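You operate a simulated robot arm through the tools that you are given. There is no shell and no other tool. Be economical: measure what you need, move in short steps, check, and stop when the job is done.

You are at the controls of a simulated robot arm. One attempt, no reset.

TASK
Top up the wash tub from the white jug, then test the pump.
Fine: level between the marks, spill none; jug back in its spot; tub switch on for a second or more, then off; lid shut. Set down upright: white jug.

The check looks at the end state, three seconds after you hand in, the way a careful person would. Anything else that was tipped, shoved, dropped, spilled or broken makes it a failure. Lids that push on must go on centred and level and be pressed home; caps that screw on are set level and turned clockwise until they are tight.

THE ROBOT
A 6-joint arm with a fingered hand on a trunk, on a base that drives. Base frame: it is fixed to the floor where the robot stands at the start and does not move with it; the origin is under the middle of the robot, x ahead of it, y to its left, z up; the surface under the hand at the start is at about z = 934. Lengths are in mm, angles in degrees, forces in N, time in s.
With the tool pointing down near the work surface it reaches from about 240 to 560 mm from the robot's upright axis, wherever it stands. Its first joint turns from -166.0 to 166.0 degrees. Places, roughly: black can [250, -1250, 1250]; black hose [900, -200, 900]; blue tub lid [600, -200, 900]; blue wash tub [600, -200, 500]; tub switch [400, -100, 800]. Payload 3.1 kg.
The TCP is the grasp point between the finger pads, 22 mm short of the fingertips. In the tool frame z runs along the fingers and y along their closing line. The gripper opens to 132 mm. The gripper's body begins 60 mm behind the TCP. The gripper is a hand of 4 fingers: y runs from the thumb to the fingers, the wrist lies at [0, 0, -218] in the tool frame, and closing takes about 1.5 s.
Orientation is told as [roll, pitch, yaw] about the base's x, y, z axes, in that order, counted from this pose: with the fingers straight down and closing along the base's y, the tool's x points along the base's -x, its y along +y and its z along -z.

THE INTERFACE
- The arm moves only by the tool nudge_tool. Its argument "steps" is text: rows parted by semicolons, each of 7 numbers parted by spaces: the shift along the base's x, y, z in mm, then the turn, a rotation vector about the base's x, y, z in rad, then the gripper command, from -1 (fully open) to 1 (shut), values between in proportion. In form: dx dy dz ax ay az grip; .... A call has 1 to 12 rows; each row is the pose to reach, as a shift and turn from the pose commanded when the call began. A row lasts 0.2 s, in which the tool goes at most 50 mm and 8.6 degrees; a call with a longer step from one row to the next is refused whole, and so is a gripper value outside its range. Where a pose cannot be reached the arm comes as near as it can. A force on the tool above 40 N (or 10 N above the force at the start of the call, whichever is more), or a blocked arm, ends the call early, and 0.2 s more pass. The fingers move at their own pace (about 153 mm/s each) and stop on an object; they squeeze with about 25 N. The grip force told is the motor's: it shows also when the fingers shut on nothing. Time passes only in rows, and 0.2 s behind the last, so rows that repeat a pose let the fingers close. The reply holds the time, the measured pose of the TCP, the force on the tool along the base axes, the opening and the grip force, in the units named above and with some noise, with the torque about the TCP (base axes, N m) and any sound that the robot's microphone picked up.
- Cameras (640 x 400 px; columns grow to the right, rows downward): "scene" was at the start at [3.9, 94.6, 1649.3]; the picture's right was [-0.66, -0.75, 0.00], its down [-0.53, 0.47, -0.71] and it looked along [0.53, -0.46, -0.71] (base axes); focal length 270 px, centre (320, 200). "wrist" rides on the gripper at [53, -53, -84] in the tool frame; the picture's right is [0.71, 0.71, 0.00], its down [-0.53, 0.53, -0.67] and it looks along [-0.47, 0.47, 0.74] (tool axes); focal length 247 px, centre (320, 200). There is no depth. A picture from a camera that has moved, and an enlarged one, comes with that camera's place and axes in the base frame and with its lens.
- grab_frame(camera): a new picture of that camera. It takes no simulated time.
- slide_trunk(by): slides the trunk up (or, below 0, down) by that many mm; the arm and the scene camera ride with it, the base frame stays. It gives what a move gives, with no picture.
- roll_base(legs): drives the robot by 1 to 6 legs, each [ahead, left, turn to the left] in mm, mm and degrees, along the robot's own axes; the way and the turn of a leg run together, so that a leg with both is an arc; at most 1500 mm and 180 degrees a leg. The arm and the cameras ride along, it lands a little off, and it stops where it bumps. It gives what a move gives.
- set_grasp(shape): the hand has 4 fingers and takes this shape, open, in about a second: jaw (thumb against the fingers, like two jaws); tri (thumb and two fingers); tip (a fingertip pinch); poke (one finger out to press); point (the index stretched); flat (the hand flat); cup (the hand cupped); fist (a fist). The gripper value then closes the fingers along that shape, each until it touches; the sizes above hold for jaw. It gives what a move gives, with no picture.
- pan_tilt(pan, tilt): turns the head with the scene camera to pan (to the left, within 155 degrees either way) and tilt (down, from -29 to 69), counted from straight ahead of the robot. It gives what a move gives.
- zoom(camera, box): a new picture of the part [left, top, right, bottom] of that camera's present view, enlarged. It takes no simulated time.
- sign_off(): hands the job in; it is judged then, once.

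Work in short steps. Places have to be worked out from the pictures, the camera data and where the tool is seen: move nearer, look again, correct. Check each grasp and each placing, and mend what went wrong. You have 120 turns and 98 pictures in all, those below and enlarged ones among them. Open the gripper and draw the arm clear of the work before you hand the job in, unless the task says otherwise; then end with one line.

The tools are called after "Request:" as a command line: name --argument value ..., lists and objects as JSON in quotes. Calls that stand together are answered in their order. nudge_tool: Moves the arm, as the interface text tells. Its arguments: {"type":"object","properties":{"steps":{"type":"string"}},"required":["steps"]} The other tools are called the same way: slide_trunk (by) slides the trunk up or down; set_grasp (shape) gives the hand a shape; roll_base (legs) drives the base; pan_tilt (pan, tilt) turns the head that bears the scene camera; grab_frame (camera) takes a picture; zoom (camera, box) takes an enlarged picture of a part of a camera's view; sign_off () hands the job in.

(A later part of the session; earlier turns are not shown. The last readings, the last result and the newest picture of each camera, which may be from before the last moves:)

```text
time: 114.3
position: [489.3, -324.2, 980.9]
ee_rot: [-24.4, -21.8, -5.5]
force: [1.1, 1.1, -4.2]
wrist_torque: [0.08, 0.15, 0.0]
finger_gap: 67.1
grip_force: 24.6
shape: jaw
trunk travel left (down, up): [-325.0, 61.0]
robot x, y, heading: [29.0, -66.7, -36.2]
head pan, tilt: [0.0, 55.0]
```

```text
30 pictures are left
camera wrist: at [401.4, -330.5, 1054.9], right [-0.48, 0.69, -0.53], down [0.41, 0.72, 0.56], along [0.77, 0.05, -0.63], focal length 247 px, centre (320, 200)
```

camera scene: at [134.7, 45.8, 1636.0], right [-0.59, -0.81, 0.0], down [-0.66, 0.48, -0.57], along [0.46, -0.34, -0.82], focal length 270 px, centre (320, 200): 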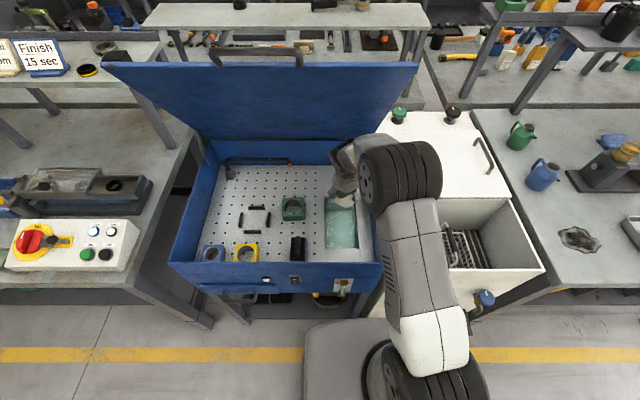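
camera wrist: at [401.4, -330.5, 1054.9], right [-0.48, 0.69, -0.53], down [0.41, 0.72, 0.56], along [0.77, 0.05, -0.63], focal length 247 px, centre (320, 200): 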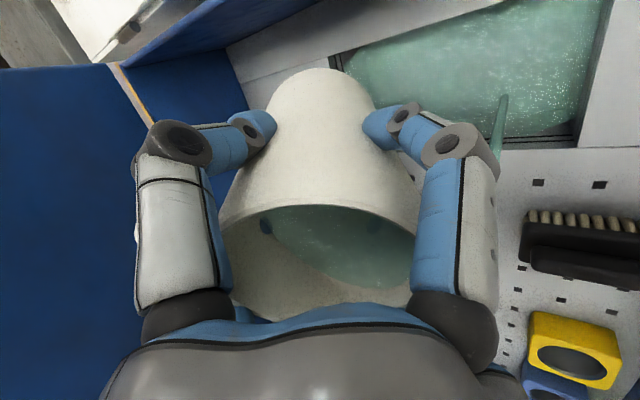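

A stream is falling into the basin. I'll hold this tilt so it settles, then read the sight glass.

Request:
nudge_tool --steps "0 0 0 0 0 0 1; 0 0 0 0 0 0 1; 0 0 0 0 0 0 1; 0 0 0 0 0 0 1; 0 0 0 0 0 0 1; 0 0 0 0 0 0 1"

Request:
zoom --camera "scene" --box '[326, 272, 358, 292]'

Request:
grab_frame --camera "wrist"

```text
time: 115.7
position: [491.1, -324.2, 981.0]
ee_rot: [-24.4, -21.9, -5.4]
force: [-0.1, -0.1, -5.2]
wrist_torque: [0.1, 0.17, -0.02]
finger_gap: 67.2
grip_force: 24.9
shape: jaw
trunk travel left (down, up): [-325.0, 61.0]
robot x, y, heading: [33.3, -63.5, -35.9]
head pan, tilt: [0.0, 55.0]
```

```text
16.00 times, centred on (342, 282) of scene
camera zoom: at [134.7, 46.0, 1636.0], right [-0.59, -0.81, 0.0], down [-0.66, 0.48, -0.57], along [0.46, -0.34, -0.82], focal length 4313 px, centre (-32, -1112)
```

zoom: 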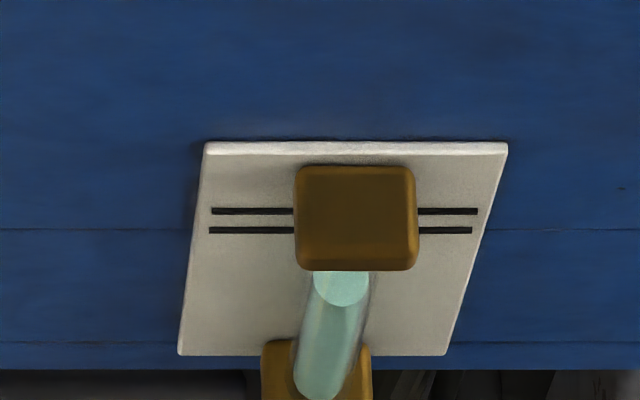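

```text
28 pictures are left
camera wrist: at [401.4, -330.6, 1054.9], right [-0.48, 0.69, -0.53], down [0.41, 0.72, 0.56], along [0.77, 0.05, -0.63], focal length 247 px, centre (320, 200)
```

wrist: 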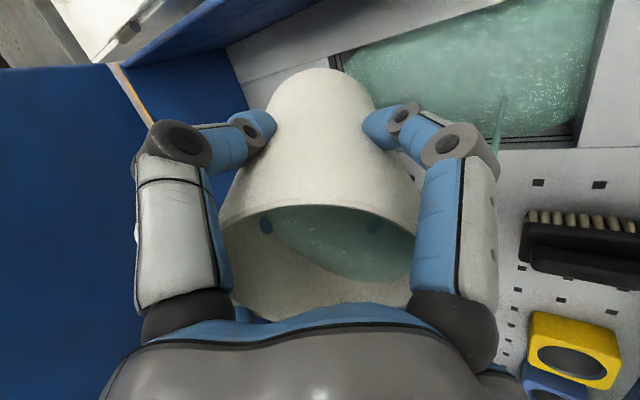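

The level rose about 2.5 mm and the stream is thinning. I'll tilt about 8° more and hold.

Request:
nudge_tool --steps "0 0 0 -0.041 -0.0285 0 1; 0 0 0 -0.082 -0.057 0 1; 0 0 0 -0.115 -0.08 0 1; 0 0 0 -0.115 -0.08 0 1; 0 0 0 -0.115 -0.08 0 1; 0 0 0 -0.115 -0.08 0 1; 0 0 0 -0.115 -0.08 0 1; 0 0 0 -0.115 -0.08 0 1; 0 0 0 -0.115 -0.08 0 1; 0 0 0 -0.115 -0.08 0 1; 0 0 0 -0.115 -0.08 0 1; 0 0 0 -0.115 -0.08 0 1"

Request:
zoom --camera "scene" --box '[326, 272, 358, 292]'

```text
time: 118.3
position: [490.6, -324.1, 981.1]
ee_rot: [-31.2, -26.9, -2.6]
force: [0.2, -0.2, -4.1]
wrist_torque: [0.11, 0.15, -0.01]
finger_gap: 67.4
grip_force: 25.1
shape: jaw
trunk travel left (down, up): [-325.0, 61.0]
robot x, y, heading: [36.8, -62.5, -36.0]
head pan, tilt: [0.0, 55.0]
```

```text
16.00 times, centred on (342, 282) of scene
camera zoom: at [134.6, 46.0, 1636.0], right [-0.59, -0.81, 0.0], down [-0.66, 0.48, -0.57], along [0.46, -0.34, -0.82], focal length 4313 px, centre (-32, -1112)
```

zoom: 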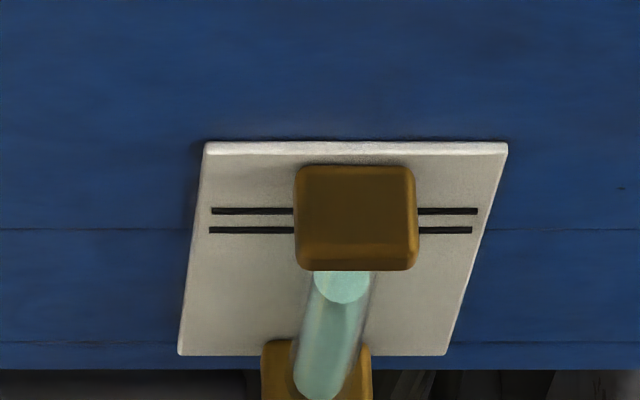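

The ellipse bottom is at about y 303 against a target of about 292. I'll tilt another 9° and hold.

Request:
nudge_tool --steps "0 0 0 -0.041 -0.0285 0 1; 0 0 0 -0.082 -0.057 0 1; 0 0 0 -0.13 -0.09 0 1; 0 0 0 -0.13 -0.09 0 1; 0 0 0 -0.13 -0.09 0 1; 0 0 0 -0.13 -0.09 0 1; 0 0 0 -0.13 -0.09 0 1; 0 0 0 -0.13 -0.09 0 1; 0 0 0 -0.13 -0.09 0 1; 0 0 0 -0.13 -0.09 0 1; 0 0 0 -0.13 -0.09 0 1; 0 0 0 -0.13 -0.09 0 1"

Request:
zoom --camera "scene" --box '[326, 272, 358, 292]'

Request:
grab_frame --camera "wrist"

```text
time: 120.9
position: [491.3, -324.0, 982.1]
ee_rot: [-39.9, -32.1, 1.6]
force: [0.9, -0.6, -4.4]
wrist_torque: [0.1, 0.13, 0.03]
finger_gap: 66.9
grip_force: 24.5
shape: jaw
trunk travel left (down, up): [-325.0, 61.0]
robot x, y, heading: [33.0, -65.5, -35.9]
head pan, tilt: [0.0, 55.0]
```

```text
16.00 times, centred on (342, 282) of scene
camera zoom: at [134.6, 46.1, 1636.0], right [-0.59, -0.81, 0.0], down [-0.66, 0.48, -0.57], along [0.46, -0.34, -0.82], focal length 4313 px, centre (-32, -1112)
```

zoom: 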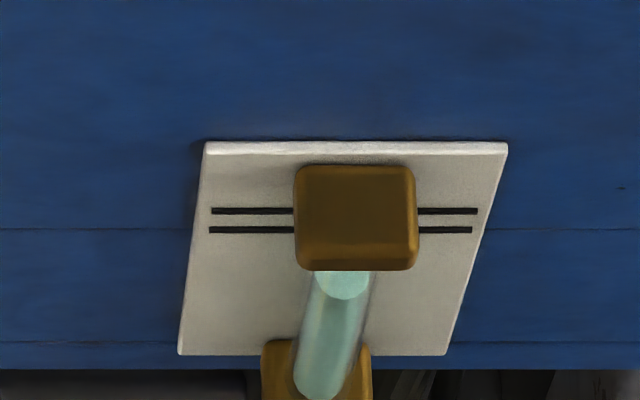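

```text
25 pictures are left
camera wrist: at [390.9, -314.8, 1037.8], right [-0.37, 0.53, -0.76], down [0.33, 0.84, 0.43], along [0.87, -0.09, -0.49], focal length 247 px, centre (320, 200)
```

wrist: 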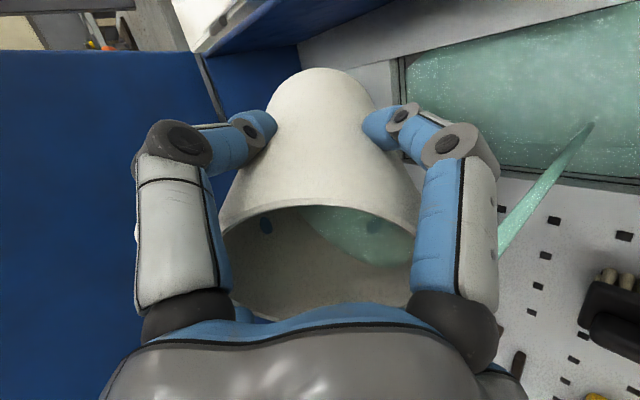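

The level is just entering the band and the stream lands mid-basin. I'll hold this tilt a bit longer and read again.

Request:
nudge_tool --steps "0 0 0 0 0 0 1; 0 0 0 0 0 0 1; 0 0 0 0 0 0 1; 0 0 0 0 0 0 1; 0 0 0 0 0 0 1; 0 0 0 0 0 0 1; 0 0 0 0 0 0 1; 0 0 0 0 0 0 1; 0 0 0 0 0 0 1"

Request:
zoom --camera "scene" --box '[326, 272, 358, 292]'

```text
time: 122.9
position: [490.5, -323.7, 981.3]
ee_rot: [-39.8, -32.1, 1.6]
force: [-0.2, -0.2, -4.1]
wrist_torque: [0.12, 0.15, -0.01]
finger_gap: 66.9
grip_force: 25.2
shape: jaw
trunk travel left (down, up): [-325.0, 61.0]
robot x, y, heading: [36.3, -68.4, -36.1]
head pan, tilt: [0.0, 55.0]
```

```text
16.00 times, centred on (342, 282) of scene
camera zoom: at [134.5, 46.1, 1636.0], right [-0.59, -0.81, 0.0], down [-0.66, 0.48, -0.57], along [0.46, -0.34, -0.82], focal length 4313 px, centre (-32, -1112)
```

zoom: 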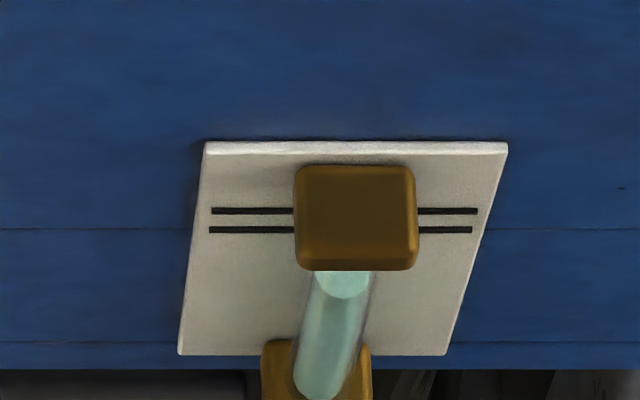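

The level is creeping up (about y 297.5). I'll tilt 6° more and hold about 1.6 s.

Request:
nudge_tool --steps "0 0 0 -0.043 -0.03 0 1; 0 0 0 -0.086 -0.06 0 1; 0 0 0 -0.086 -0.06 0 1; 0 0 0 -0.086 -0.06 0 1; 0 0 0 -0.086 -0.06 0 1; 0 0 0 -0.086 -0.06 0 1; 0 0 0 -0.086 -0.06 0 1; 0 0 0 -0.086 -0.06 0 1; 0 0 0 -0.086 -0.06 0 1; 0 0 0 -0.086 -0.06 0 1"

Request:
zoom --camera "scene" --box '[326, 272, 358, 292]'

```text
time: 125.1
position: [491.2, -323.8, 980.9]
ee_rot: [-45.8, -35.3, 5.1]
force: [0.4, 0.5, -3.1]
wrist_torque: [0.08, 0.09, -0.01]
finger_gap: 67.1
grip_force: 25.0
shape: jaw
trunk travel left (down, up): [-325.0, 61.0]
robot x, y, heading: [39.1, -67.5, -36.1]
head pan, tilt: [0.0, 55.0]
```

```text
16.00 times, centred on (342, 282) of scene
camera zoom: at [134.5, 46.1, 1636.0], right [-0.59, -0.81, 0.0], down [-0.66, 0.48, -0.57], along [0.46, -0.34, -0.82], focal length 4313 px, centre (-32, -1112)
```

zoom: 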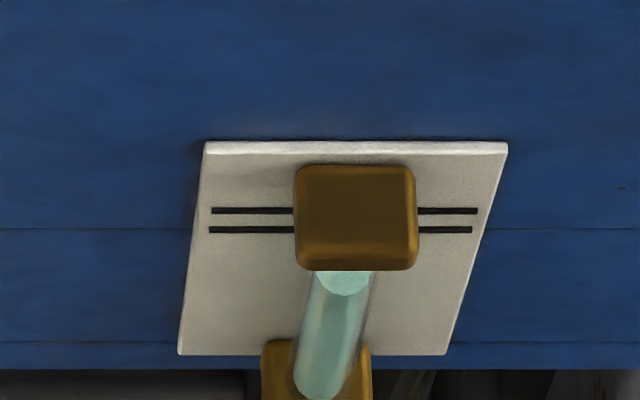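

The reading is about y 294.5, roughly 5 mm into the 12 mm band. I'll bring the jug upright now.

Request:
nudge_tool --steps "0 0 0 0.113 0.0785 0 1; 0 0 0 0.226 0.157 0 1; 0 0 0 0.339 0.2355 0 1; 0 0 0 0.452 0.314 0 1; 0 0 0 0.565 0.3925 0 1; 0 0 0 0.678 0.471 0 1; 0 0 0 0.79 0.5495 0 1; 0 0 0 0.79 0.5495 0 1; 0 0 0 0.79 0.5495 0 1"

Request:
roll_base --legs '[[-110, 0, 0]]'

Request:
nudge_tool --steps "0 0 20 0 0 0 1; 0 0 45 0 0 0 1; 0 0 70 0 0 0 1; 0 0 95 0 0 0 1; 0 0 120 0 0 0 1; 0 0 145 0 0 0 1; 0 0 160 0 0 0 1; 0 0 160 0 0 0 1"

Request:
roll_base --legs '[[-450, 0, 0], [-230, 0, 0]]'

Request:
pan_tilt --pan 0 --tilt 35

Request:
zoom --camera "scene" --box '[319, 205, 351, 225]'

```text
time: 127.1
position: [490.8, -325.4, 980.5]
ee_rot: [-0.6, 0.2, -10.1]
force: [0.5, 0.3, -3.9]
wrist_torque: [0.03, 0.02, 0.0]
finger_gap: 66.2
grip_force: 25.4
shape: jaw
trunk travel left (down, up): [-325.0, 61.0]
robot x, y, heading: [34.4, -66.2, -36.0]
head pan, tilt: [0.0, 55.0]
```

```text
time: 128.2
position: [403.0, -260.6, 981.4]
ee_rot: [-0.7, 0.0, -10.1]
force: [-0.4, -0.2, -3.9]
wrist_torque: [0.0, 0.01, -0.03]
finger_gap: 66.6
grip_force: 24.9
shape: jaw
trunk travel left (down, up): [-325.0, 61.0]
robot x, y, heading: [-50.2, -0.2, -36.0]
head pan, tilt: [0.0, 55.0]
```

```text
time: 130.0
position: [404.0, -260.2, 1140.1]
ee_rot: [-0.7, 0.2, -10.0]
force: [-0.8, 0.4, -3.5]
wrist_torque: [0.02, 0.04, 0.01]
finger_gap: 66.2
grip_force: 25.0
shape: jaw
trunk travel left (down, up): [-325.0, 61.0]
robot x, y, heading: [-51.8, -2.9, -35.9]
head pan, tilt: [0.0, 55.0]
```

```text
time: 134.1
position: [-152.9, 141.2, 1139.7]
ee_rot: [-0.6, 0.1, -10.4]
force: [-0.9, 0.9, -3.3]
wrist_torque: [0.03, 0.06, 0.01]
finger_gap: 66.5
grip_force: 24.7
shape: jaw
trunk travel left (down, up): [-325.0, 61.0]
robot x, y, heading: [-605.6, 401.2, -36.4]
head pan, tilt: [0.0, 55.0]
```

```text
time: 134.9
position: [-151.7, 141.2, 1139.8]
ee_rot: [-0.6, 0.2, -10.4]
force: [0.5, 0.0, -3.4]
wrist_torque: [0.04, 0.05, -0.02]
finger_gap: 66.4
grip_force: 24.9
shape: jaw
trunk travel left (down, up): [-325.0, 61.0]
robot x, y, heading: [-606.9, 403.0, -36.2]
head pan, tilt: [0.0, 35.0]
```

```text
16.00 times, centred on (335, 215) of scene
camera zoom: at [-493.4, 503.2, 1664.1], right [-0.59, -0.81, 0.0], down [-0.46, 0.34, -0.82], along [0.66, -0.49, -0.57], focal length 4313 px, centre (80, -40)
```

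zoom: 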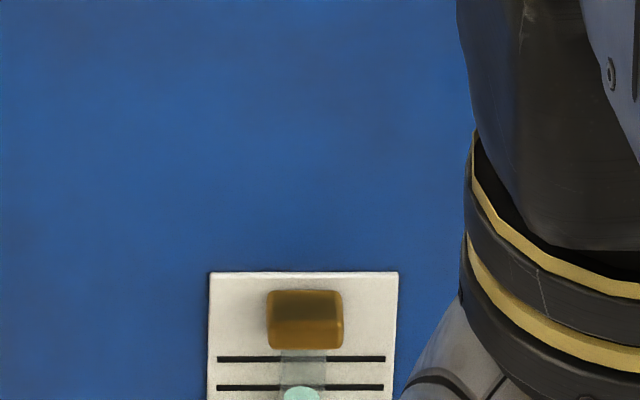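

The level sits between the marks (about 5 mm above the lower one). Now I'll take the jug back: forward to the aisle, right to the bench.

Request:
roll_base --legs '[[480, 0, 0], [0, -370, 0], [0, -355, 0]]'

Request:
pan_tilt --pan 0 --tilt 50

Request:
grab_frame --camera "wrist"

```text
time: 141.5
position: [-198.2, -708.8, 1140.0]
ee_rot: [-0.5, 0.1, -10.0]
force: [0.4, -0.3, -3.5]
wrist_torque: [0.02, 0.06, -0.02]
finger_gap: 66.0
grip_force: 24.8
shape: jaw
trunk travel left (down, up): [-325.0, 61.0]
robot x, y, heading: [-654.6, -451.6, -35.9]
head pan, tilt: [0.0, 35.0]
```

```text
time: 142.3
position: [-199.2, -709.9, 1139.9]
ee_rot: [-0.6, 0.2, -9.9]
force: [0.3, 0.6, -3.4]
wrist_torque: [0.03, 0.06, 0.02]
finger_gap: 66.6
grip_force: 24.9
shape: jaw
trunk travel left (down, up): [-325.0, 61.0]
robot x, y, heading: [-652.3, -453.4, -35.9]
head pan, tilt: [0.0, 50.0]
```

```text
21 pictures are left
camera wrist: at [-261.7, -752.2, 1225.9], right [-0.57, 0.82, 0.0], down [0.61, 0.43, 0.66], along [0.54, 0.38, -0.75], focal length 247 px, centre (320, 200)
```

wrist: 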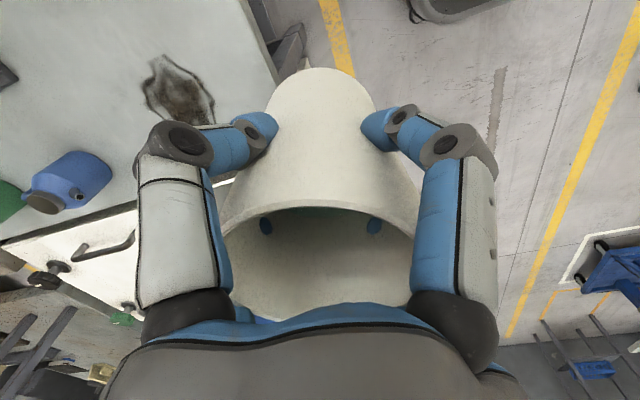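

The stain solves to about F 460, L -706. I'll drive the base ahead to put the jug over F 464, L -702.

Request:
roll_base --legs '[[205, -11, 0]]'

Request:
nudge_tool --steps "0 0 -30 0 0 0 1; 0 0 -60 0 0 0 1; 0 0 -90 0 0 0 1; 0 0 -120 0 0 0 1; 0 0 -140 0 0 0 1; 0 0 -140 0 0 0 1"

Request:
grab_frame --camera "wrist"

Request:
grab_frame --camera "scene"

```text
time: 143.9
position: [-36.1, -837.2, 1140.2]
ee_rot: [-0.5, 0.2, -9.8]
force: [0.8, 0.4, -3.7]
wrist_torque: [0.05, 0.06, -0.04]
finger_gap: 66.2
grip_force: 25.2
shape: jaw
trunk travel left (down, up): [-325.0, 61.0]
robot x, y, heading: [-495.4, -581.2, -35.7]
head pan, tilt: [0.0, 50.0]
```

```text
time: 145.3
position: [-36.5, -837.9, 998.1]
ee_rot: [-0.6, 0.3, -9.8]
force: [0.1, -0.3, -3.6]
wrist_torque: [0.01, 0.03, 0.03]
finger_gap: 66.1
grip_force: 25.2
shape: jaw
trunk travel left (down, up): [-325.0, 61.0]
robot x, y, heading: [-493.7, -578.7, -35.9]
head pan, tilt: [0.0, 50.0]
```

```text
20 pictures are left
camera wrist: at [-99.6, -880.9, 1084.8], right [-0.58, 0.82, -0.01], down [0.61, 0.44, 0.66], along [0.54, 0.38, -0.75], focal length 247 px, centre (320, 200)
```

wrist: 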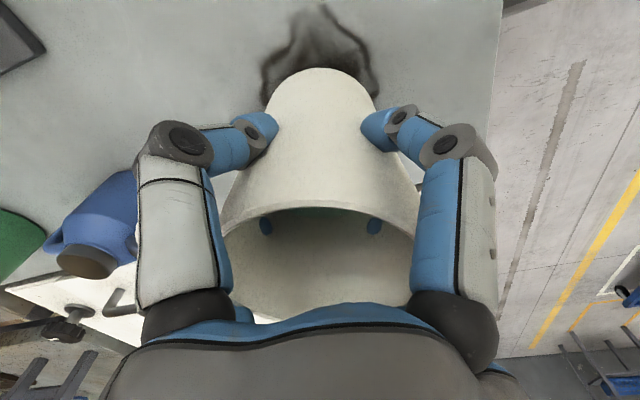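

```text
19 pictures are left
camera scene: at [-391.3, -472.6, 1642.5], right [-0.58, -0.81, 0.0], down [-0.62, 0.45, -0.64], along [0.52, -0.38, -0.77], focal length 270 px, centre (320, 200)
```

scene: 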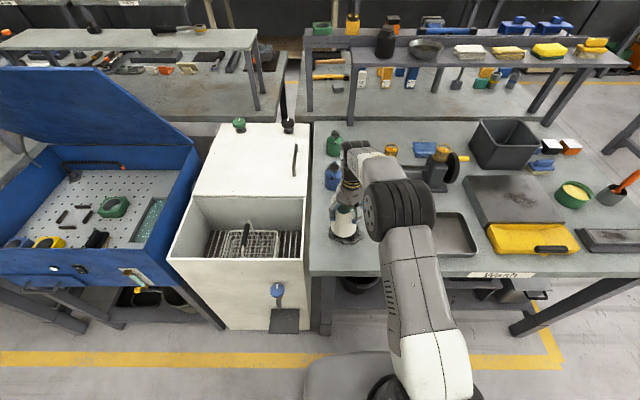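

The jug hovers right over the stain (F 466, L -698). I'll lower it with a 4 mm correction to the right, slowly to contact.

Request:
nudge_tool --steps "-2 -3 -10 0 0 0 1; -2 -3 -18 0 0 0 1; -2 -3 -22 0 0 0 1; -2 -3 -25 0 0 0 1; -2 -3 -28 0 0 0 1; -2 -3 -28 0 0 0 1"

```text
time: 146.7
position: [-37.8, -841.3, 971.5]
ee_rot: [-0.6, 0.1, -9.8]
force: [0.0, -0.7, -4.2]
wrist_torque: [0.0, 0.06, 0.01]
finger_gap: 66.5
grip_force: 24.8
shape: jaw
trunk travel left (down, up): [-325.0, 61.0]
robot x, y, heading: [-497.0, -585.5, -35.5]
head pan, tilt: [0.0, 50.0]
```

No contact yet. I'll lower a few more millimetres in tiny steps.

Request:
nudge_tool --steps "0 0 -1 0 0 0 1; 0 0 -2 0 0 0 1; 0 0 -3 0 0 0 1; 0 0 -3 0 0 0 1"

```text
time: 147.7
position: [-39.5, -839.9, 969.3]
ee_rot: [-0.6, 0.0, -9.8]
force: [-0.1, -1.5, 8.0]
wrist_torque: [0.08, -0.33, -0.06]
finger_gap: 66.3
grip_force: 25.0
shape: jaw
trunk travel left (down, up): [-325.0, 61.0]
robot x, y, heading: [-494.7, -587.8, -35.8]
head pan, tilt: [0.0, 50.0]
```

Contact reads +8 N, so the jug stands on the bench. I'll open the hand slowly and rise straight up.

Request:
nudge_tool --steps "0 0 1 0 0 0 0.2; 0 0 1 0 0 0 -0.2; 0 0 1 0 0 0 -0.6; 0 0 1 0 0 0 -1; 0 0 1 0 0 0 -1; 0 0 1 0 0 0 -1; 0 0 1 0 0 0 -1"

Request:
nudge_tool --steps "0 0 20 0 0 0 -1; 0 0 45 0 0 0 -1; 0 0 80 0 0 0 -1; 0 0 120 0 0 0 -1; 0 0 160 0 0 0 -1; 0 0 200 0 0 0 -1; 0 0 240 0 0 0 -1; 0 0 240 0 0 0 -1"

Request:
grab_frame --camera "wrist"

Request:
zoom --camera "scene" --box '[280, 140, 440, 260]'

```text
time: 149.3
position: [-39.4, -840.3, 970.4]
ee_rot: [-0.6, 0.2, -9.8]
force: [1.4, 0.3, 0.6]
wrist_torque: [-0.01, 0.01, 0.02]
finger_gap: 131.9
grip_force: 0.1
shape: jaw
trunk travel left (down, up): [-325.0, 61.0]
robot x, y, heading: [-495.7, -582.5, -35.8]
head pan, tilt: [0.0, 50.0]
```

```text
time: 151.1
position: [-42.0, -841.0, 1209.2]
ee_rot: [-0.6, 0.1, -9.8]
force: [-0.7, 0.2, 0.1]
wrist_torque: [0.02, -0.01, -0.01]
finger_gap: 131.9
grip_force: 0.2
shape: jaw
trunk travel left (down, up): [-325.0, 61.0]
robot x, y, heading: [-492.3, -582.4, -35.6]
head pan, tilt: [0.0, 50.0]
```

```text
18 pictures are left
camera wrist: at [-106.1, -883.9, 1295.7], right [-0.58, 0.82, 0.0], down [0.61, 0.44, 0.66], along [0.54, 0.38, -0.75], focal length 247 px, centre (320, 200)
```

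wrist: 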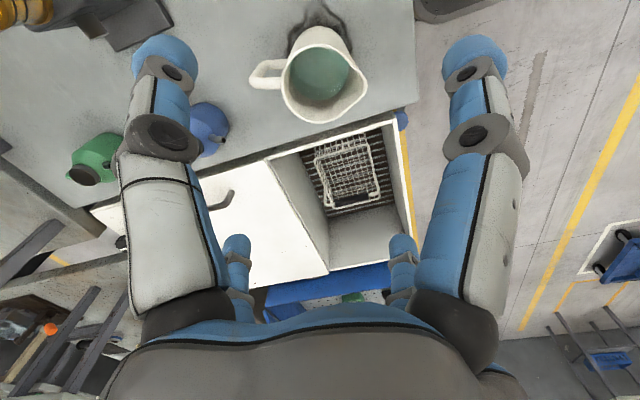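

```text
3.33 times, centred on (360, 200) of scene
camera zoom: at [-391.9, -472.2, 1642.5], right [-0.58, -0.81, 0.0], down [-0.62, 0.45, -0.64], along [0.52, -0.38, -0.77], focal length 898 px, centre (187, 200)
```

zoom: 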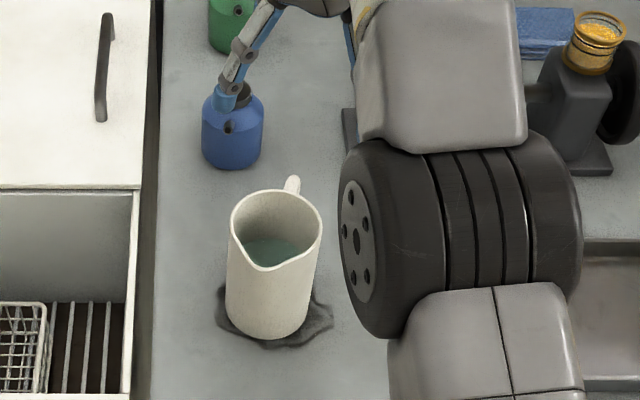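

The jug stands upright on its stain with no drips. Next I'll drive back to the tub with the hand high, to shut the lid.

Request:
roll_base --legs '[[-190, 0, 0], [0, 480, 0], [0, 475, 0]]'

Request:
nudge_tool --steps "0 0 30 0 0 -0.13 -1; 0 0 60 0 0 -0.26 -0.5; 0 0 90 0 0 -0.39 0; 0 0 120 0 0 -0.455 0.5; 0 0 150 0 0 -0.455 1; 0 0 150 0 0 -0.455 1"

```text
time: 157.6
position: [364.3, 56.2, 1209.2]
ee_rot: [-0.6, 0.1, -9.2]
force: [0.3, 0.0, 0.3]
wrist_torque: [-0.01, -0.01, -0.01]
finger_gap: 131.8
grip_force: 0.1
shape: jaw
trunk travel left (down, up): [-325.0, 61.0]
robot x, y, heading: [-90.6, 312.9, -35.3]
head pan, tilt: [0.0, 50.0]
```

```text
time: 159.0
position: [316.3, 81.5, 1302.0]
ee_rot: [-0.6, 0.0, -35.5]
force: [-0.1, -0.2, -0.3]
wrist_torque: [-0.01, -0.01, 0.01]
finger_gap: 0.0
grip_force: 24.6
shape: jaw
out of reach, approached as far as the arm can: row 1, 2, 3, 4, 5, 6
trunk travel left (down, up): [-325.0, 61.0]
robot x, y, heading: [-88.2, 309.4, -35.4]
head pan, tilt: [0.0, 50.0]
```

Next I'll pitch the hand to horizontal, fingers closed and pointing forward, well in front of the lid.

Request:
nudge_tool --steps "8 -6 5 -0.0844 -0.1152 0 1; 16 -12 10 -0.1688 -0.2305 0 1; 24 -18 15 -0.2532 -0.3457 0 1; 32 -24 20 -0.3376 -0.461 0 1; 40 -30 25 -0.422 -0.5762 0 1; 48 -36 30 -0.5064 -0.6914 0 1; 56 -42 35 -0.5908 -0.8067 0 1; 64 -48 40 -0.6752 -0.922 0 1; 72 -53 45 -0.7596 -1.0372 0 1; 80 -59 50 -0.844 -1.1524 0 1; 88 -65 55 -0.9284 -1.2677 0 1; 88 -65 55 -0.9284 -1.2677 0 1"

Request:
nudge_tool --steps "10 -7 40 0 0 0 1; 20 -14 80 0 0 0 1; 30 -21 110 0 0 0 1; 30 -21 110 0 0 0 1"

Request:
grab_frame --camera "scene"

```text
time: 161.6
position: [403.9, 17.1, 1358.2]
ee_rot: [-88.5, -89.1, 51.6]
force: [0.2, 0.3, -0.7]
wrist_torque: [-0.01, -0.01, 0.02]
finger_gap: 0.0
grip_force: 24.7
shape: jaw
trunk travel left (down, up): [-325.0, 61.0]
robot x, y, heading: [-92.2, 309.0, -35.2]
head pan, tilt: [0.0, 50.0]
```

```text
time: 162.6
position: [435.8, -3.4, 1472.7]
ee_rot: [-85.0, -89.1, 48.2]
force: [0.8, 0.3, -0.2]
wrist_torque: [-0.01, 0.01, 0.0]
finger_gap: 0.0
grip_force: 25.5
shape: jaw
trunk travel left (down, up): [-325.0, 61.0]
robot x, y, heading: [-89.8, 311.9, -35.1]
head pan, tilt: [0.0, 50.0]
```

```text
16 pictures are left
camera scene: at [11.4, 420.4, 1642.5], right [-0.58, -0.82, 0.0], down [-0.63, 0.44, -0.64], along [0.53, -0.37, -0.77], focal length 270 px, centre (320, 200)
```

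scene: 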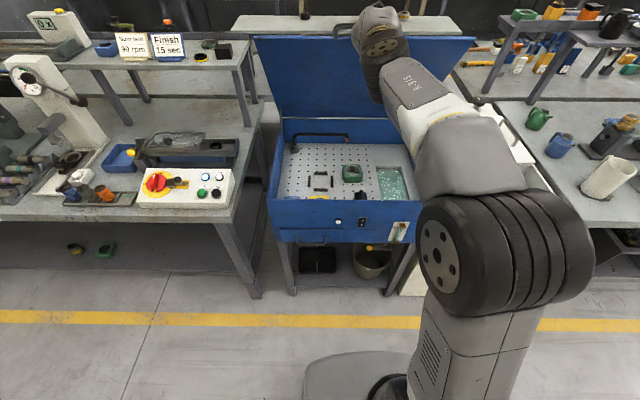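

The lid's front edge sits at about F 588, z 1357, with the bar at about F 575, z 1385. I'll drive forward so the closed fingers pass over the bar.

Request:
roll_base --legs '[[235, -10, 0]]'

Request:
pan_tilt --pan 8 --tilt 30

Request:
grab_frame --camera "scene"

```text
time: 164.3
position: [623.5, -150.8, 1471.6]
ee_rot: [-81.0, -89.1, 44.1]
force: [-0.1, -0.2, -0.6]
wrist_torque: [0.01, -0.01, -0.02]
finger_gap: 0.2
grip_force: 25.0
shape: jaw
trunk travel left (down, up): [-325.0, 61.0]
robot x, y, heading: [96.2, 166.3, -35.4]
head pan, tilt: [0.0, 50.0]
```

```text
time: 165.2
position: [623.4, -150.0, 1470.9]
ee_rot: [-83.9, -89.1, 47.0]
force: [0.7, -0.7, 0.6]
wrist_torque: [-0.03, 0.03, 0.02]
finger_gap: 0.0
grip_force: 24.9
shape: jaw
trunk travel left (down, up): [-325.0, 61.0]
robot x, y, heading: [101.5, 164.3, -35.2]
head pan, tilt: [8.0, 30.0]
```

```text
15 pictures are left
camera scene: at [216.9, 278.0, 1672.0], right [-0.46, -0.89, 0.0], down [-0.44, 0.23, -0.87], along [0.77, -0.4, -0.5], focal length 270 px, centre (320, 200)
```

scene: 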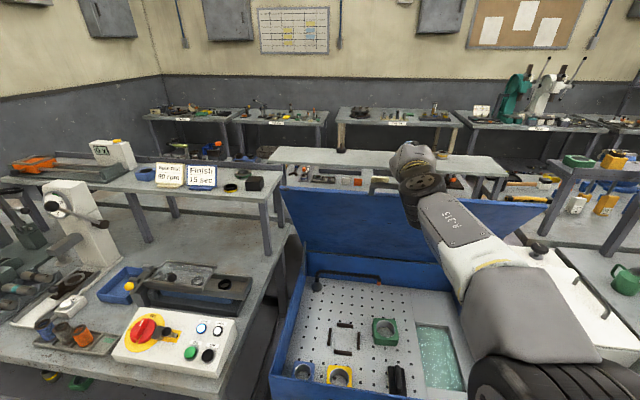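

The closed fingers are over the bar at F 592, L 247. I'll descend gently to contact.

Request:
nudge_tool --steps "6 -4 -15 0 0 0 1; 10 -7 -30 0 0 0 1; 10 -7 -45 0 0 0 1; 10 -7 -60 0 0 0 1; 10 -7 -70 0 0 0 1; 10 -7 -70 0 0 0 1"

Request:
zoom --camera "scene" --box '[270, 100, 560, 280]'

```text
time: 166.3
position: [626.6, -153.8, 1423.0]
ee_rot: [-163.5, -87.6, 126.4]
force: [-11.5, 9.7, 27.1]
wrist_torque: [0.78, 1.02, -0.05]
finger_gap: 0.0
grip_force: 24.6
shape: jaw
trunk travel left (down, up): [-325.0, 61.0]
robot x, y, heading: [102.0, 165.2, -35.4]
head pan, tilt: [8.0, 30.0]
stopped in row 5: the force on the tool passed its limit at 45 N (the readings are from after the stop); the commanded pose is now the measured one
```

```text
2.21 times, centred on (415, 190) of scene
camera zoom: at [212.8, 281.3, 1672.2], right [-0.46, -0.89, 0.0], down [-0.44, 0.23, -0.87], along [0.77, -0.4, -0.5], focal length 595 px, centre (110, 222)
```

zoom: 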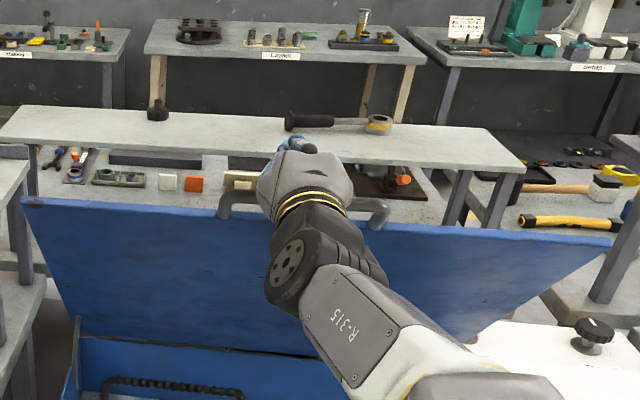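

The closed knuckles just press on the bar from above, which cannot drag it along its arc. I'll back off, open the hand to half, roll it 45° so finger pairs pass above and below the bar, then grip it.

Request:
nudge_tool --steps "0 0 20 0 0 0 1; 0 0 40 0 0 0 1; 0 0 40 0 0 0 1"

Request:
roll_base --legs '[[-120, 0, 0]]'

Request:
nudge_tool --steps "0 0 -10 -0.1056 0.0774 0 0.1; 0 0 -25 -0.2112 0.1548 0 0.1; 0 0 -40 -0.3168 0.2322 0 0.1; 0 0 -55 -0.4224 0.3096 0 0.1; 0 0 -70 -0.528 0.387 0 0.1; 0 0 -84 -0.634 0.464 0 0.1; 0 0 -84 -0.634 0.464 0 0.1"

Request:
grab_frame --camera "wrist"

```text
time: 167.1
position: [634.3, -159.6, 1451.1]
ee_rot: [-139.9, -88.8, 102.9]
force: [0.3, 0.0, 0.4]
wrist_torque: [0.0, 0.01, -0.02]
finger_gap: 0.3
grip_force: 24.9
shape: jaw
trunk travel left (down, up): [-325.0, 61.0]
robot x, y, heading: [97.1, 162.1, -35.5]
head pan, tilt: [8.0, 30.0]
```

```text
time: 168.4
position: [534.1, -91.8, 1452.3]
ee_rot: [-144.3, -88.7, 106.8]
force: [0.1, 0.8, -0.1]
wrist_torque: [0.07, 0.01, 0.03]
finger_gap: 0.0
grip_force: 25.3
shape: jaw
trunk travel left (down, up): [-325.0, 61.0]
robot x, y, heading: [-2.8, 233.2, -35.6]
head pan, tilt: [8.0, 30.0]
```

```text
time: 170.0
position: [534.2, -91.2, 1369.8]
ee_rot: [-92.1, -44.1, 55.4]
force: [0.7, -0.1, 0.4]
wrist_torque: [0.0, 0.02, -0.02]
finger_gap: 58.9
grip_force: 0.1
shape: jaw
trunk travel left (down, up): [-325.0, 61.0]
robot x, y, heading: [0.4, 234.5, -35.8]
head pan, tilt: [8.0, 30.0]
```

```text
13 pictures are left
camera wrist: at [419.7, -103.5, 1370.2], right [0.01, -0.03, -1.0], down [-0.1, 0.99, -0.03], along [1.0, 0.1, 0.01], focal length 247 px, centre (320, 200)
```

wrist: 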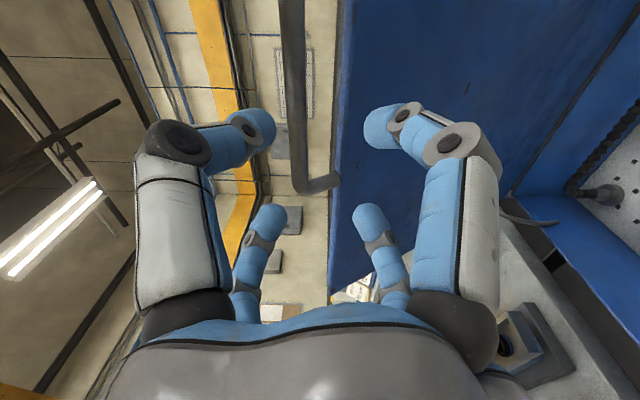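

The bar runs between the finger pairs at about z 1398, F 592. I'll raise 28 mm and drive the base forward 100 mm to straddle it.

Request:
nudge_tool --steps "0 0 14 0 0 0 0.1; 0 0 28 0 0 0 0.1; 0 0 28 0 0 0 0.1"

Request:
roll_base --legs '[[98, 0, 0]]'

Request:
grab_frame --camera "wrist"

```text
time: 170.8
position: [532.4, -92.0, 1397.5]
ee_rot: [-92.2, -44.2, 55.3]
force: [-0.1, -0.1, -0.4]
wrist_torque: [0.0, 0.01, 0.03]
finger_gap: 58.9
grip_force: 0.0
shape: jaw
trunk travel left (down, up): [-325.0, 61.0]
robot x, y, heading: [0.5, 236.7, -35.6]
head pan, tilt: [8.0, 30.0]
```

```text
time: 171.9
position: [613.8, -148.7, 1398.3]
ee_rot: [-92.1, -44.2, 55.3]
force: [0.5, 0.4, -1.2]
wrist_torque: [0.0, 0.0, 0.0]
finger_gap: 59.2
grip_force: 0.0
shape: jaw
trunk travel left (down, up): [-325.0, 61.0]
robot x, y, heading: [79.6, 176.7, -35.6]
head pan, tilt: [8.0, 30.0]
```

```text
12 pictures are left
camera wrist: at [499.7, -160.2, 1398.1], right [0.01, -0.03, -1.0], down [-0.1, 0.99, -0.03], along [0.99, 0.1, 0.01], focal length 247 px, centre (320, 200)
```

wrist: 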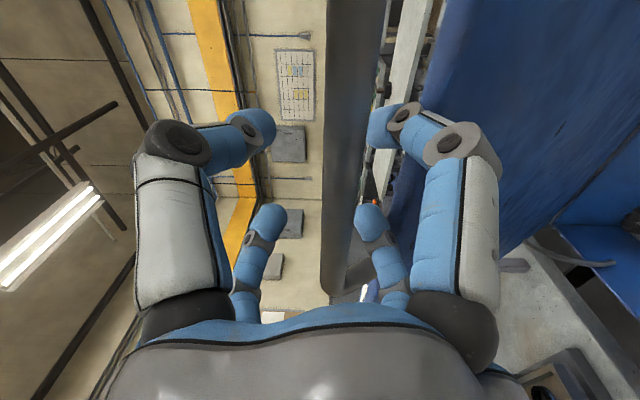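

The bar lies between the finger pairs. I'll close on it.

Request:
nudge_tool --steps "0 0 0 0 0 0 0.4; 0 0 0 0 0 0 0.7; 0 0 0 0 0 0 1; 0 0 0 0 0 0 1; 0 0 0 0 0 0 1"

```text
time: 173.1
position: [615.3, -148.8, 1395.6]
ee_rot: [-92.0, -44.1, 55.1]
force: [3.5, -2.7, -7.0]
wrist_torque: [-0.01, -0.05, -0.05]
finger_gap: 0.0
grip_force: 24.9
shape: jaw
trunk travel left (down, up): [-325.0, 61.0]
robot x, y, heading: [82.2, 178.2, -35.6]
head pan, tilt: [8.0, 30.0]
```

The fingers closed beyond the bar, so it's trapped between palm and fingertips, a secure hook. I'll pull along the lid's closing arc.

Request:
nudge_tool --steps "-12 9 -10 0 0 0 1; -24 18 -21 0 0 0 1; -38 28 -35 0 0 0 1; -52 38 -50 0 0 0 1; -66 48 -66 0 0 0 1; -79 58 -82 0 0 0 1; -79 58 -82 0 0 0 1"

Request:
grab_frame --camera "scene"

```text
time: 174.7
position: [535.4, -90.6, 1317.1]
ee_rot: [-91.9, -44.2, 54.9]
force: [2.4, -4.7, -5.3]
wrist_torque: [-0.07, -0.09, 0.04]
finger_gap: 0.0
grip_force: 25.2
shape: jaw
trunk travel left (down, up): [-325.0, 61.0]
robot x, y, heading: [83.2, 176.6, -35.6]
head pan, tilt: [8.0, 30.0]
```

```text
11 pictures are left
camera scene: at [200.7, 288.9, 1672.0], right [-0.46, -0.89, 0.0], down [-0.44, 0.23, -0.87], along [0.77, -0.4, -0.5], focal length 270 px, centre (320, 200)
```

scene: 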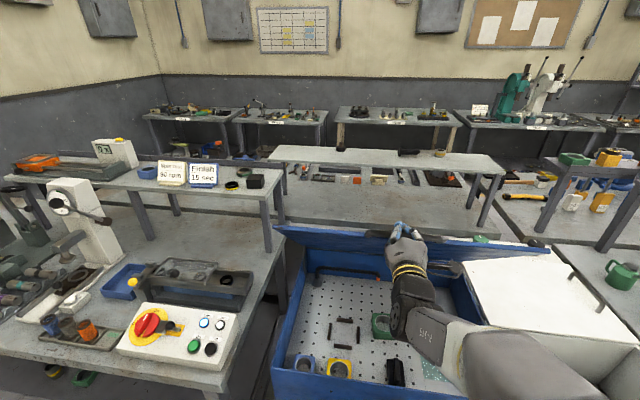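

The lid follows, now at about 45°. I'll continue along the arc.

Request:
nudge_tool --steps "-23 17 -35 0 0 0 1; -45 33 -72 0 0 0 1; -64 47 -112 0 0 0 1; -79 58 -153 0 0 0 1; -90 66 -196 0 0 0 1; -90 66 -196 0 0 0 1"

Request:
nudge_tool --steps "-5 4 -35 0 0 0 1; -8 6 -70 0 0 0 1; -11 8 -105 0 0 0 1; -12 9 -135 0 0 0 1; -12 9 -135 0 0 0 1"

Request:
grab_frame --camera "scene"

```text
time: 175.7
position: [473.4, -36.2, 1162.0]
ee_rot: [-92.7, -44.1, 55.7]
force: [-0.7, 0.8, -0.2]
wrist_torque: [-0.03, 0.02, -0.01]
finger_gap: 0.0
grip_force: 24.9
shape: jaw
out of reach, approached as far as the arm can: row 1, 2, 3, 4, 5
trunk travel left (down, up): [-325.0, 61.0]
robot x, y, heading: [76.9, 174.8, -35.7]
head pan, tilt: [8.0, 30.0]
stopped in row 5: the force on the tool passed its limit at 48 N (the readings are from after the stop); the commanded pose is now the measured one
```

```text
time: 176.3
position: [459.3, -27.1, 1118.9]
ee_rot: [-94.0, -44.1, 56.4]
force: [-25.5, 14.3, 11.6]
wrist_torque: [-0.51, -0.84, -0.03]
finger_gap: 0.1
grip_force: 25.1
shape: jaw
trunk travel left (down, up): [-325.0, 61.0]
robot x, y, heading: [78.1, 180.4, -35.8]
head pan, tilt: [8.0, 30.0]
stopped in row 2: the force on the tool passed its limit at 45 N (the readings are from after the stop); the commanded pose is now the measured one
```

```text
10 pictures are left
camera scene: at [188.8, 296.9, 1672.4], right [-0.46, -0.89, 0.0], down [-0.44, 0.23, -0.87], along [0.77, -0.4, -0.49], focal length 270 px, centre (320, 200)
```

scene: 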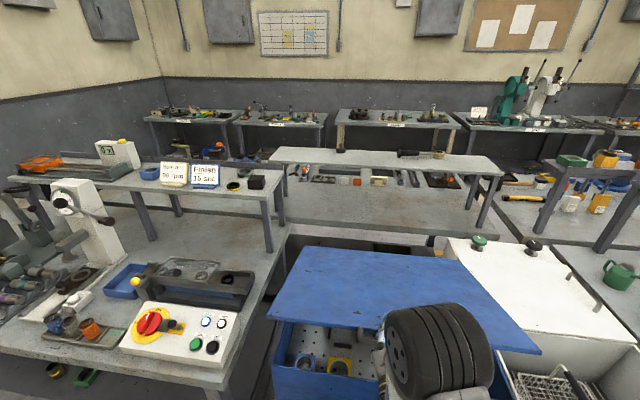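

The lid is at about 18°, and the hand is pressing forward on its edge. I'll ease back, then continue down.

Request:
nudge_tool --steps "-12 9 0 0 0 0 1; -20 15 -10 0 0 0 1; -22 16 -30 0 0 0 1; -24 18 -55 0 0 0 1; -24 18 -80 0 0 0 1; -24 18 -80 0 0 0 1"

Request:
grab_frame --camera "wrist"

```text
time: 177.7
position: [439.1, -10.4, 1035.9]
ee_rot: [-93.2, -44.0, 56.1]
force: [-26.6, 19.9, 6.5]
wrist_torque: [-0.67, -0.96, 0.09]
finger_gap: 0.0
grip_force: 25.4
shape: jaw
out of reach, approached as far as the arm can: row 1, 2
trunk travel left (down, up): [-325.0, 61.0]
robot x, y, heading: [78.4, 176.7, -35.6]
head pan, tilt: [8.0, 30.0]
```

```text
9 pictures are left
camera wrist: at [324.9, -23.3, 1035.3], right [0.02, -0.04, -1.0], down [-0.1, 0.99, -0.04], along [0.99, 0.1, 0.02], focal length 247 px, centre (320, 200)
```

wrist: 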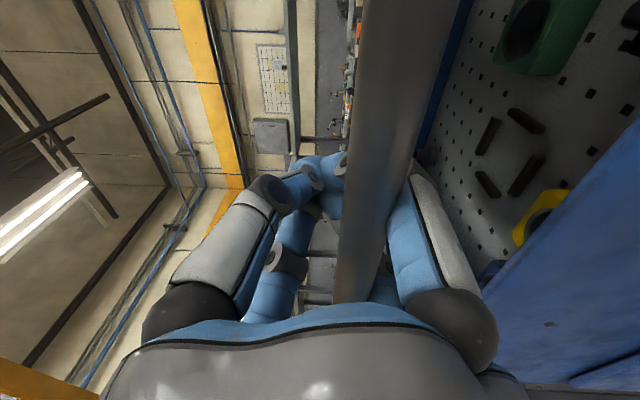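

The fingertips beyond the bar are meeting the lid edge. I'll open, back out, and finish by pressing on the lid from above.

Request:
nudge_tool --steps "-6 4 0 0 0 0 0.3; -6 4 0 0 0 0 -0.2; -6 4 0 0 0 0 -0.5; -6 4 0 0 0 0 -0.5"

Request:
roll_base --legs '[[-190, 0, 0]]'

Request:
nudge_tool --steps "0 0 40 0 0 0 0; 0 0 80 0 0 0 0.6; 0 0 120 0 0 0 1; 0 0 150 0 0 0 1; 0 0 150 0 0 0 1"

Request:
pan_tilt --pan 0 --tilt 45

Request:
grab_frame --camera "scene"

```text
time: 178.7
position: [440.1, -6.4, 1039.7]
ee_rot: [-93.4, -44.1, 56.0]
force: [-20.5, 18.9, 5.5]
wrist_torque: [-0.13, -0.83, 0.12]
finger_gap: 81.7
grip_force: 0.2
shape: jaw
out of reach, approached as far as the arm can: row 1, 2, 3, 4
trunk travel left (down, up): [-325.0, 61.0]
robot x, y, heading: [80.7, 177.4, -35.7]
head pan, tilt: [8.0, 30.0]
```

```text
time: 179.5
position: [426.0, 1.4, 1040.0]
ee_rot: [-93.5, -44.3, 56.0]
force: [-8.2, 4.9, -1.3]
wrist_torque: [0.31, 0.26, 0.3]
finger_gap: 98.3
grip_force: 0.1
shape: jaw
trunk travel left (down, up): [-325.0, 61.0]
robot x, y, heading: [59.4, 191.7, -35.2]
head pan, tilt: [8.0, 30.0]
stopped in leg 1: the force on the tool passed its limit at 70 N (the readings are from after the stop); the commanded pose is now the measured one
```

```text
time: 180.7
position: [467.3, -11.9, 1179.8]
ee_rot: [-93.0, -44.4, 55.4]
force: [14.8, -21.3, -13.1]
wrist_torque: [-0.23, -0.15, -0.03]
finger_gap: 0.2
grip_force: 25.3
shape: jaw
out of reach, approached as far as the arm can: row 2, 3, 4, 5
trunk travel left (down, up): [-325.0, 61.0]
robot x, y, heading: [60.3, 188.5, -35.6]
head pan, tilt: [8.0, 30.0]
```

```text
time: 181.5
position: [469.3, -11.5, 1182.0]
ee_rot: [-93.1, -44.3, 55.6]
force: [15.9, -23.2, -14.4]
wrist_torque: [-0.3, -0.16, -0.05]
finger_gap: 0.0
grip_force: 24.6
shape: jaw
trunk travel left (down, up): [-325.0, 61.0]
robot x, y, heading: [59.7, 193.3, -35.5]
head pan, tilt: [0.0, 45.0]
```

```text
8 pictures are left
camera scene: at [172.9, 291.0, 1649.5], right [-0.58, -0.81, 0.0], down [-0.58, 0.41, -0.7], along [0.57, -0.41, -0.71], focal length 270 px, centre (320, 200)
```

scene: 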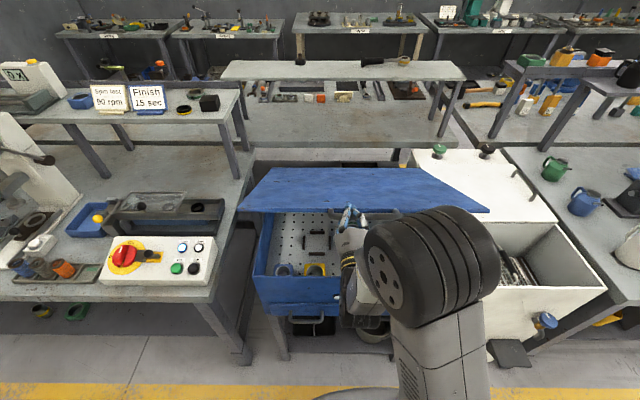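

The hand was still hooked on the bar and lifted the lid to about 25°. I'll open fully this time, check that the force vanishes, then withdraw.

Request:
nudge_tool --steps "0 0 0 0 0 0 0.2; 0 0 0 0 0 0 -0.5; 0 0 0 0 0 0 -1; 0 0 0 0 0 0 -1; 0 0 0 0 0 0 -1; 0 0 0 0 0 0 -1"

Request:
grab_frame --camera "wrist"

```text
time: 182.9
position: [464.6, -5.4, 1184.2]
ee_rot: [-93.7, -44.4, 56.1]
force: [-0.8, 1.0, -0.4]
wrist_torque: [-0.03, 0.02, 0.06]
finger_gap: 132.2
grip_force: 0.0
shape: jaw
trunk travel left (down, up): [-325.0, 61.0]
robot x, y, heading: [61.4, 193.7, -35.8]
head pan, tilt: [0.0, 45.0]
```

```text
7 pictures are left
camera wrist: at [349.5, -16.9, 1183.1], right [0.03, -0.04, -1.0], down [-0.09, 0.99, -0.04], along [1.0, 0.1, 0.03], focal length 247 px, centre (320, 200)
```

wrist: 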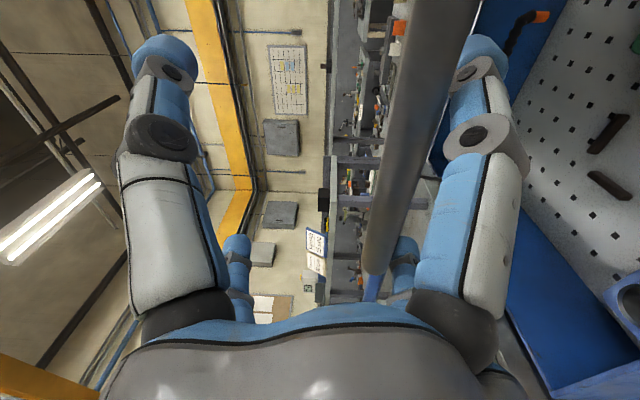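

Free now: zero force, with the bar clear between the finger pairs. I'll withdraw the base 150 mm.

Request:
roll_base --legs '[[-150, 0, 0]]'

```text
time: 184.3
position: [343.3, 82.5, 1184.6]
ee_rot: [-93.6, -44.3, 56.3]
force: [0.0, -0.8, 0.2]
wrist_torque: [0.0, -0.03, 0.0]
finger_gap: 131.7
grip_force: 0.1
shape: jaw
trunk travel left (down, up): [-325.0, 61.0]
robot x, y, heading: [-57.3, 279.4, -35.7]
head pan, tilt: [0.0, 45.0]
```

Clear. I'll make a closed hand, raise it and pitch the fingers 45° down, ready to press on the lid from above.

Request:
nudge_tool --steps "0 0 25 0.0774 0.1057 0 -0.5; 0 0 50 0.1548 0.2114 0 0; 0 0 75 0.2322 0.3171 0 0.5; 0 0 100 0.3096 0.4228 0 1; 0 0 115 0.387 0.5285 0 1; 0 0 125 0.464 0.634 0 1; 0 0 125 0.464 0.634 0 1"

Request:
roll_base --legs '[[185, 0, 0]]'

Request:
grab_frame --camera "scene"

```text
time: 185.9
position: [343.5, 81.8, 1309.4]
ee_rot: [-38.0, -31.0, 20.2]
force: [-0.6, 0.5, 0.2]
wrist_torque: [0.01, -0.03, 0.01]
finger_gap: 0.0
grip_force: 25.1
shape: jaw
out of reach, approached as far as the arm can: row 4, 5
trunk travel left (down, up): [-325.0, 61.0]
robot x, y, heading: [-62.4, 277.0, -35.5]
head pan, tilt: [0.0, 45.0]
```

```text
time: 187.4
position: [497.6, -27.8, 1307.6]
ee_rot: [-38.1, -31.0, 20.3]
force: [0.5, -0.4, 0.5]
wrist_torque: [0.01, -0.01, -0.01]
finger_gap: 0.1
grip_force: 25.1
shape: jaw
trunk travel left (down, up): [-325.0, 61.0]
robot x, y, heading: [91.3, 166.6, -35.4]
head pan, tilt: [0.0, 45.0]
```

```text
6 pictures are left
camera scene: at [198.6, 276.1, 1649.4], right [-0.58, -0.81, 0.0], down [-0.58, 0.41, -0.71], along [0.58, -0.41, -0.71], focal length 270 px, centre (320, 200)
```

scene: 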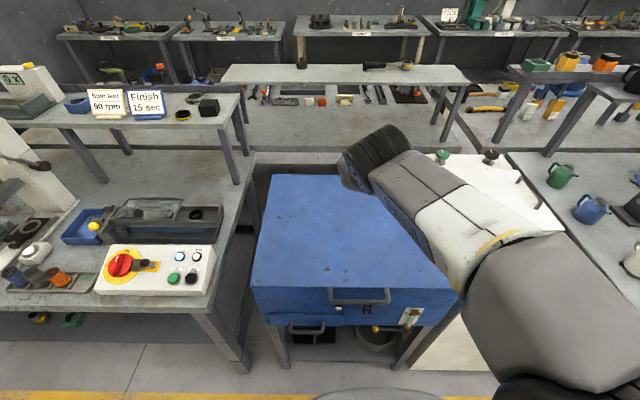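

The lid has dropped shut by itself and sits flush. Next is the switch. I'll back off, level the hand again with fingers closed as a presser, and lower the trunk.

Request:
roll_base --legs '[[-270, 0, 0]]'

Request:
nudge_tool --steps "0 0 0 -0.0774 -0.1057 0 1; 0 0 0 -0.1548 -0.2114 0 1; 0 0 0 -0.2322 -0.3171 0 1; 0 0 0 -0.3096 -0.4228 0 1; 0 0 0 -0.387 -0.5285 0 1; 0 0 0 -0.464 -0.634 0 1; 0 0 0 -0.464 -0.634 0 1"

Request:
slide_trunk --by -250

Request:
pan_tilt --pan 0 --tilt 40

Request:
grab_frame --camera "scene"

```text
time: 189.3
position: [276.7, 126.6, 1309.6]
ee_rot: [-38.2, -31.0, 20.0]
force: [-0.5, 0.8, -0.3]
wrist_torque: [0.0, -0.01, -0.01]
finger_gap: 0.2
grip_force: 24.8
shape: jaw
trunk travel left (down, up): [-325.0, 61.0]
robot x, y, heading: [-125.8, 325.9, -35.7]
head pan, tilt: [0.0, 45.0]
```

```text
time: 190.9
position: [277.4, 126.7, 1307.6]
ee_rot: [-93.8, -44.5, 56.2]
force: [0.0, -0.6, -0.1]
wrist_torque: [0.05, -0.03, -0.01]
finger_gap: 0.1
grip_force: 24.9
shape: jaw
trunk travel left (down, up): [-325.0, 61.0]
robot x, y, heading: [-127.9, 326.0, -35.7]
head pan, tilt: [0.0, 45.0]
```

```text
time: 193.5
position: [276.8, 128.0, 1057.8]
ee_rot: [-93.6, -44.3, 56.1]
force: [0.1, -0.1, -0.4]
wrist_torque: [-0.01, 0.0, -0.03]
finger_gap: 0.0
grip_force: 24.7
shape: jaw
trunk travel left (down, up): [-75.0, 311.0]
robot x, y, heading: [-123.9, 325.6, -35.7]
head pan, tilt: [0.0, 45.0]
```

```text
time: 194.2
position: [276.8, 125.6, 1056.6]
ee_rot: [-93.7, -44.5, 56.0]
force: [-0.1, -0.4, -0.3]
wrist_torque: [-0.04, -0.01, 0.01]
finger_gap: 0.2
grip_force: 25.4
shape: jaw
trunk travel left (down, up): [-75.0, 311.0]
robot x, y, heading: [-122.3, 326.1, -35.5]
head pan, tilt: [0.0, 40.0]
```

```text
5 pictures are left
camera scene: at [-17.7, 430.6, 1406.2], right [-0.58, -0.81, 0.0], down [-0.52, 0.38, -0.77], along [0.62, -0.45, -0.64], focal length 270 px, centre (320, 200)
```

scene: 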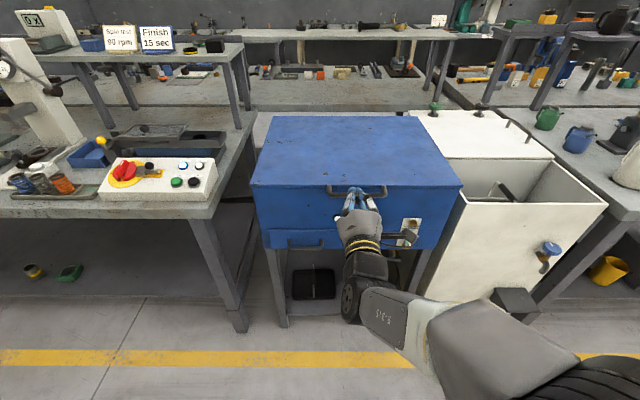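

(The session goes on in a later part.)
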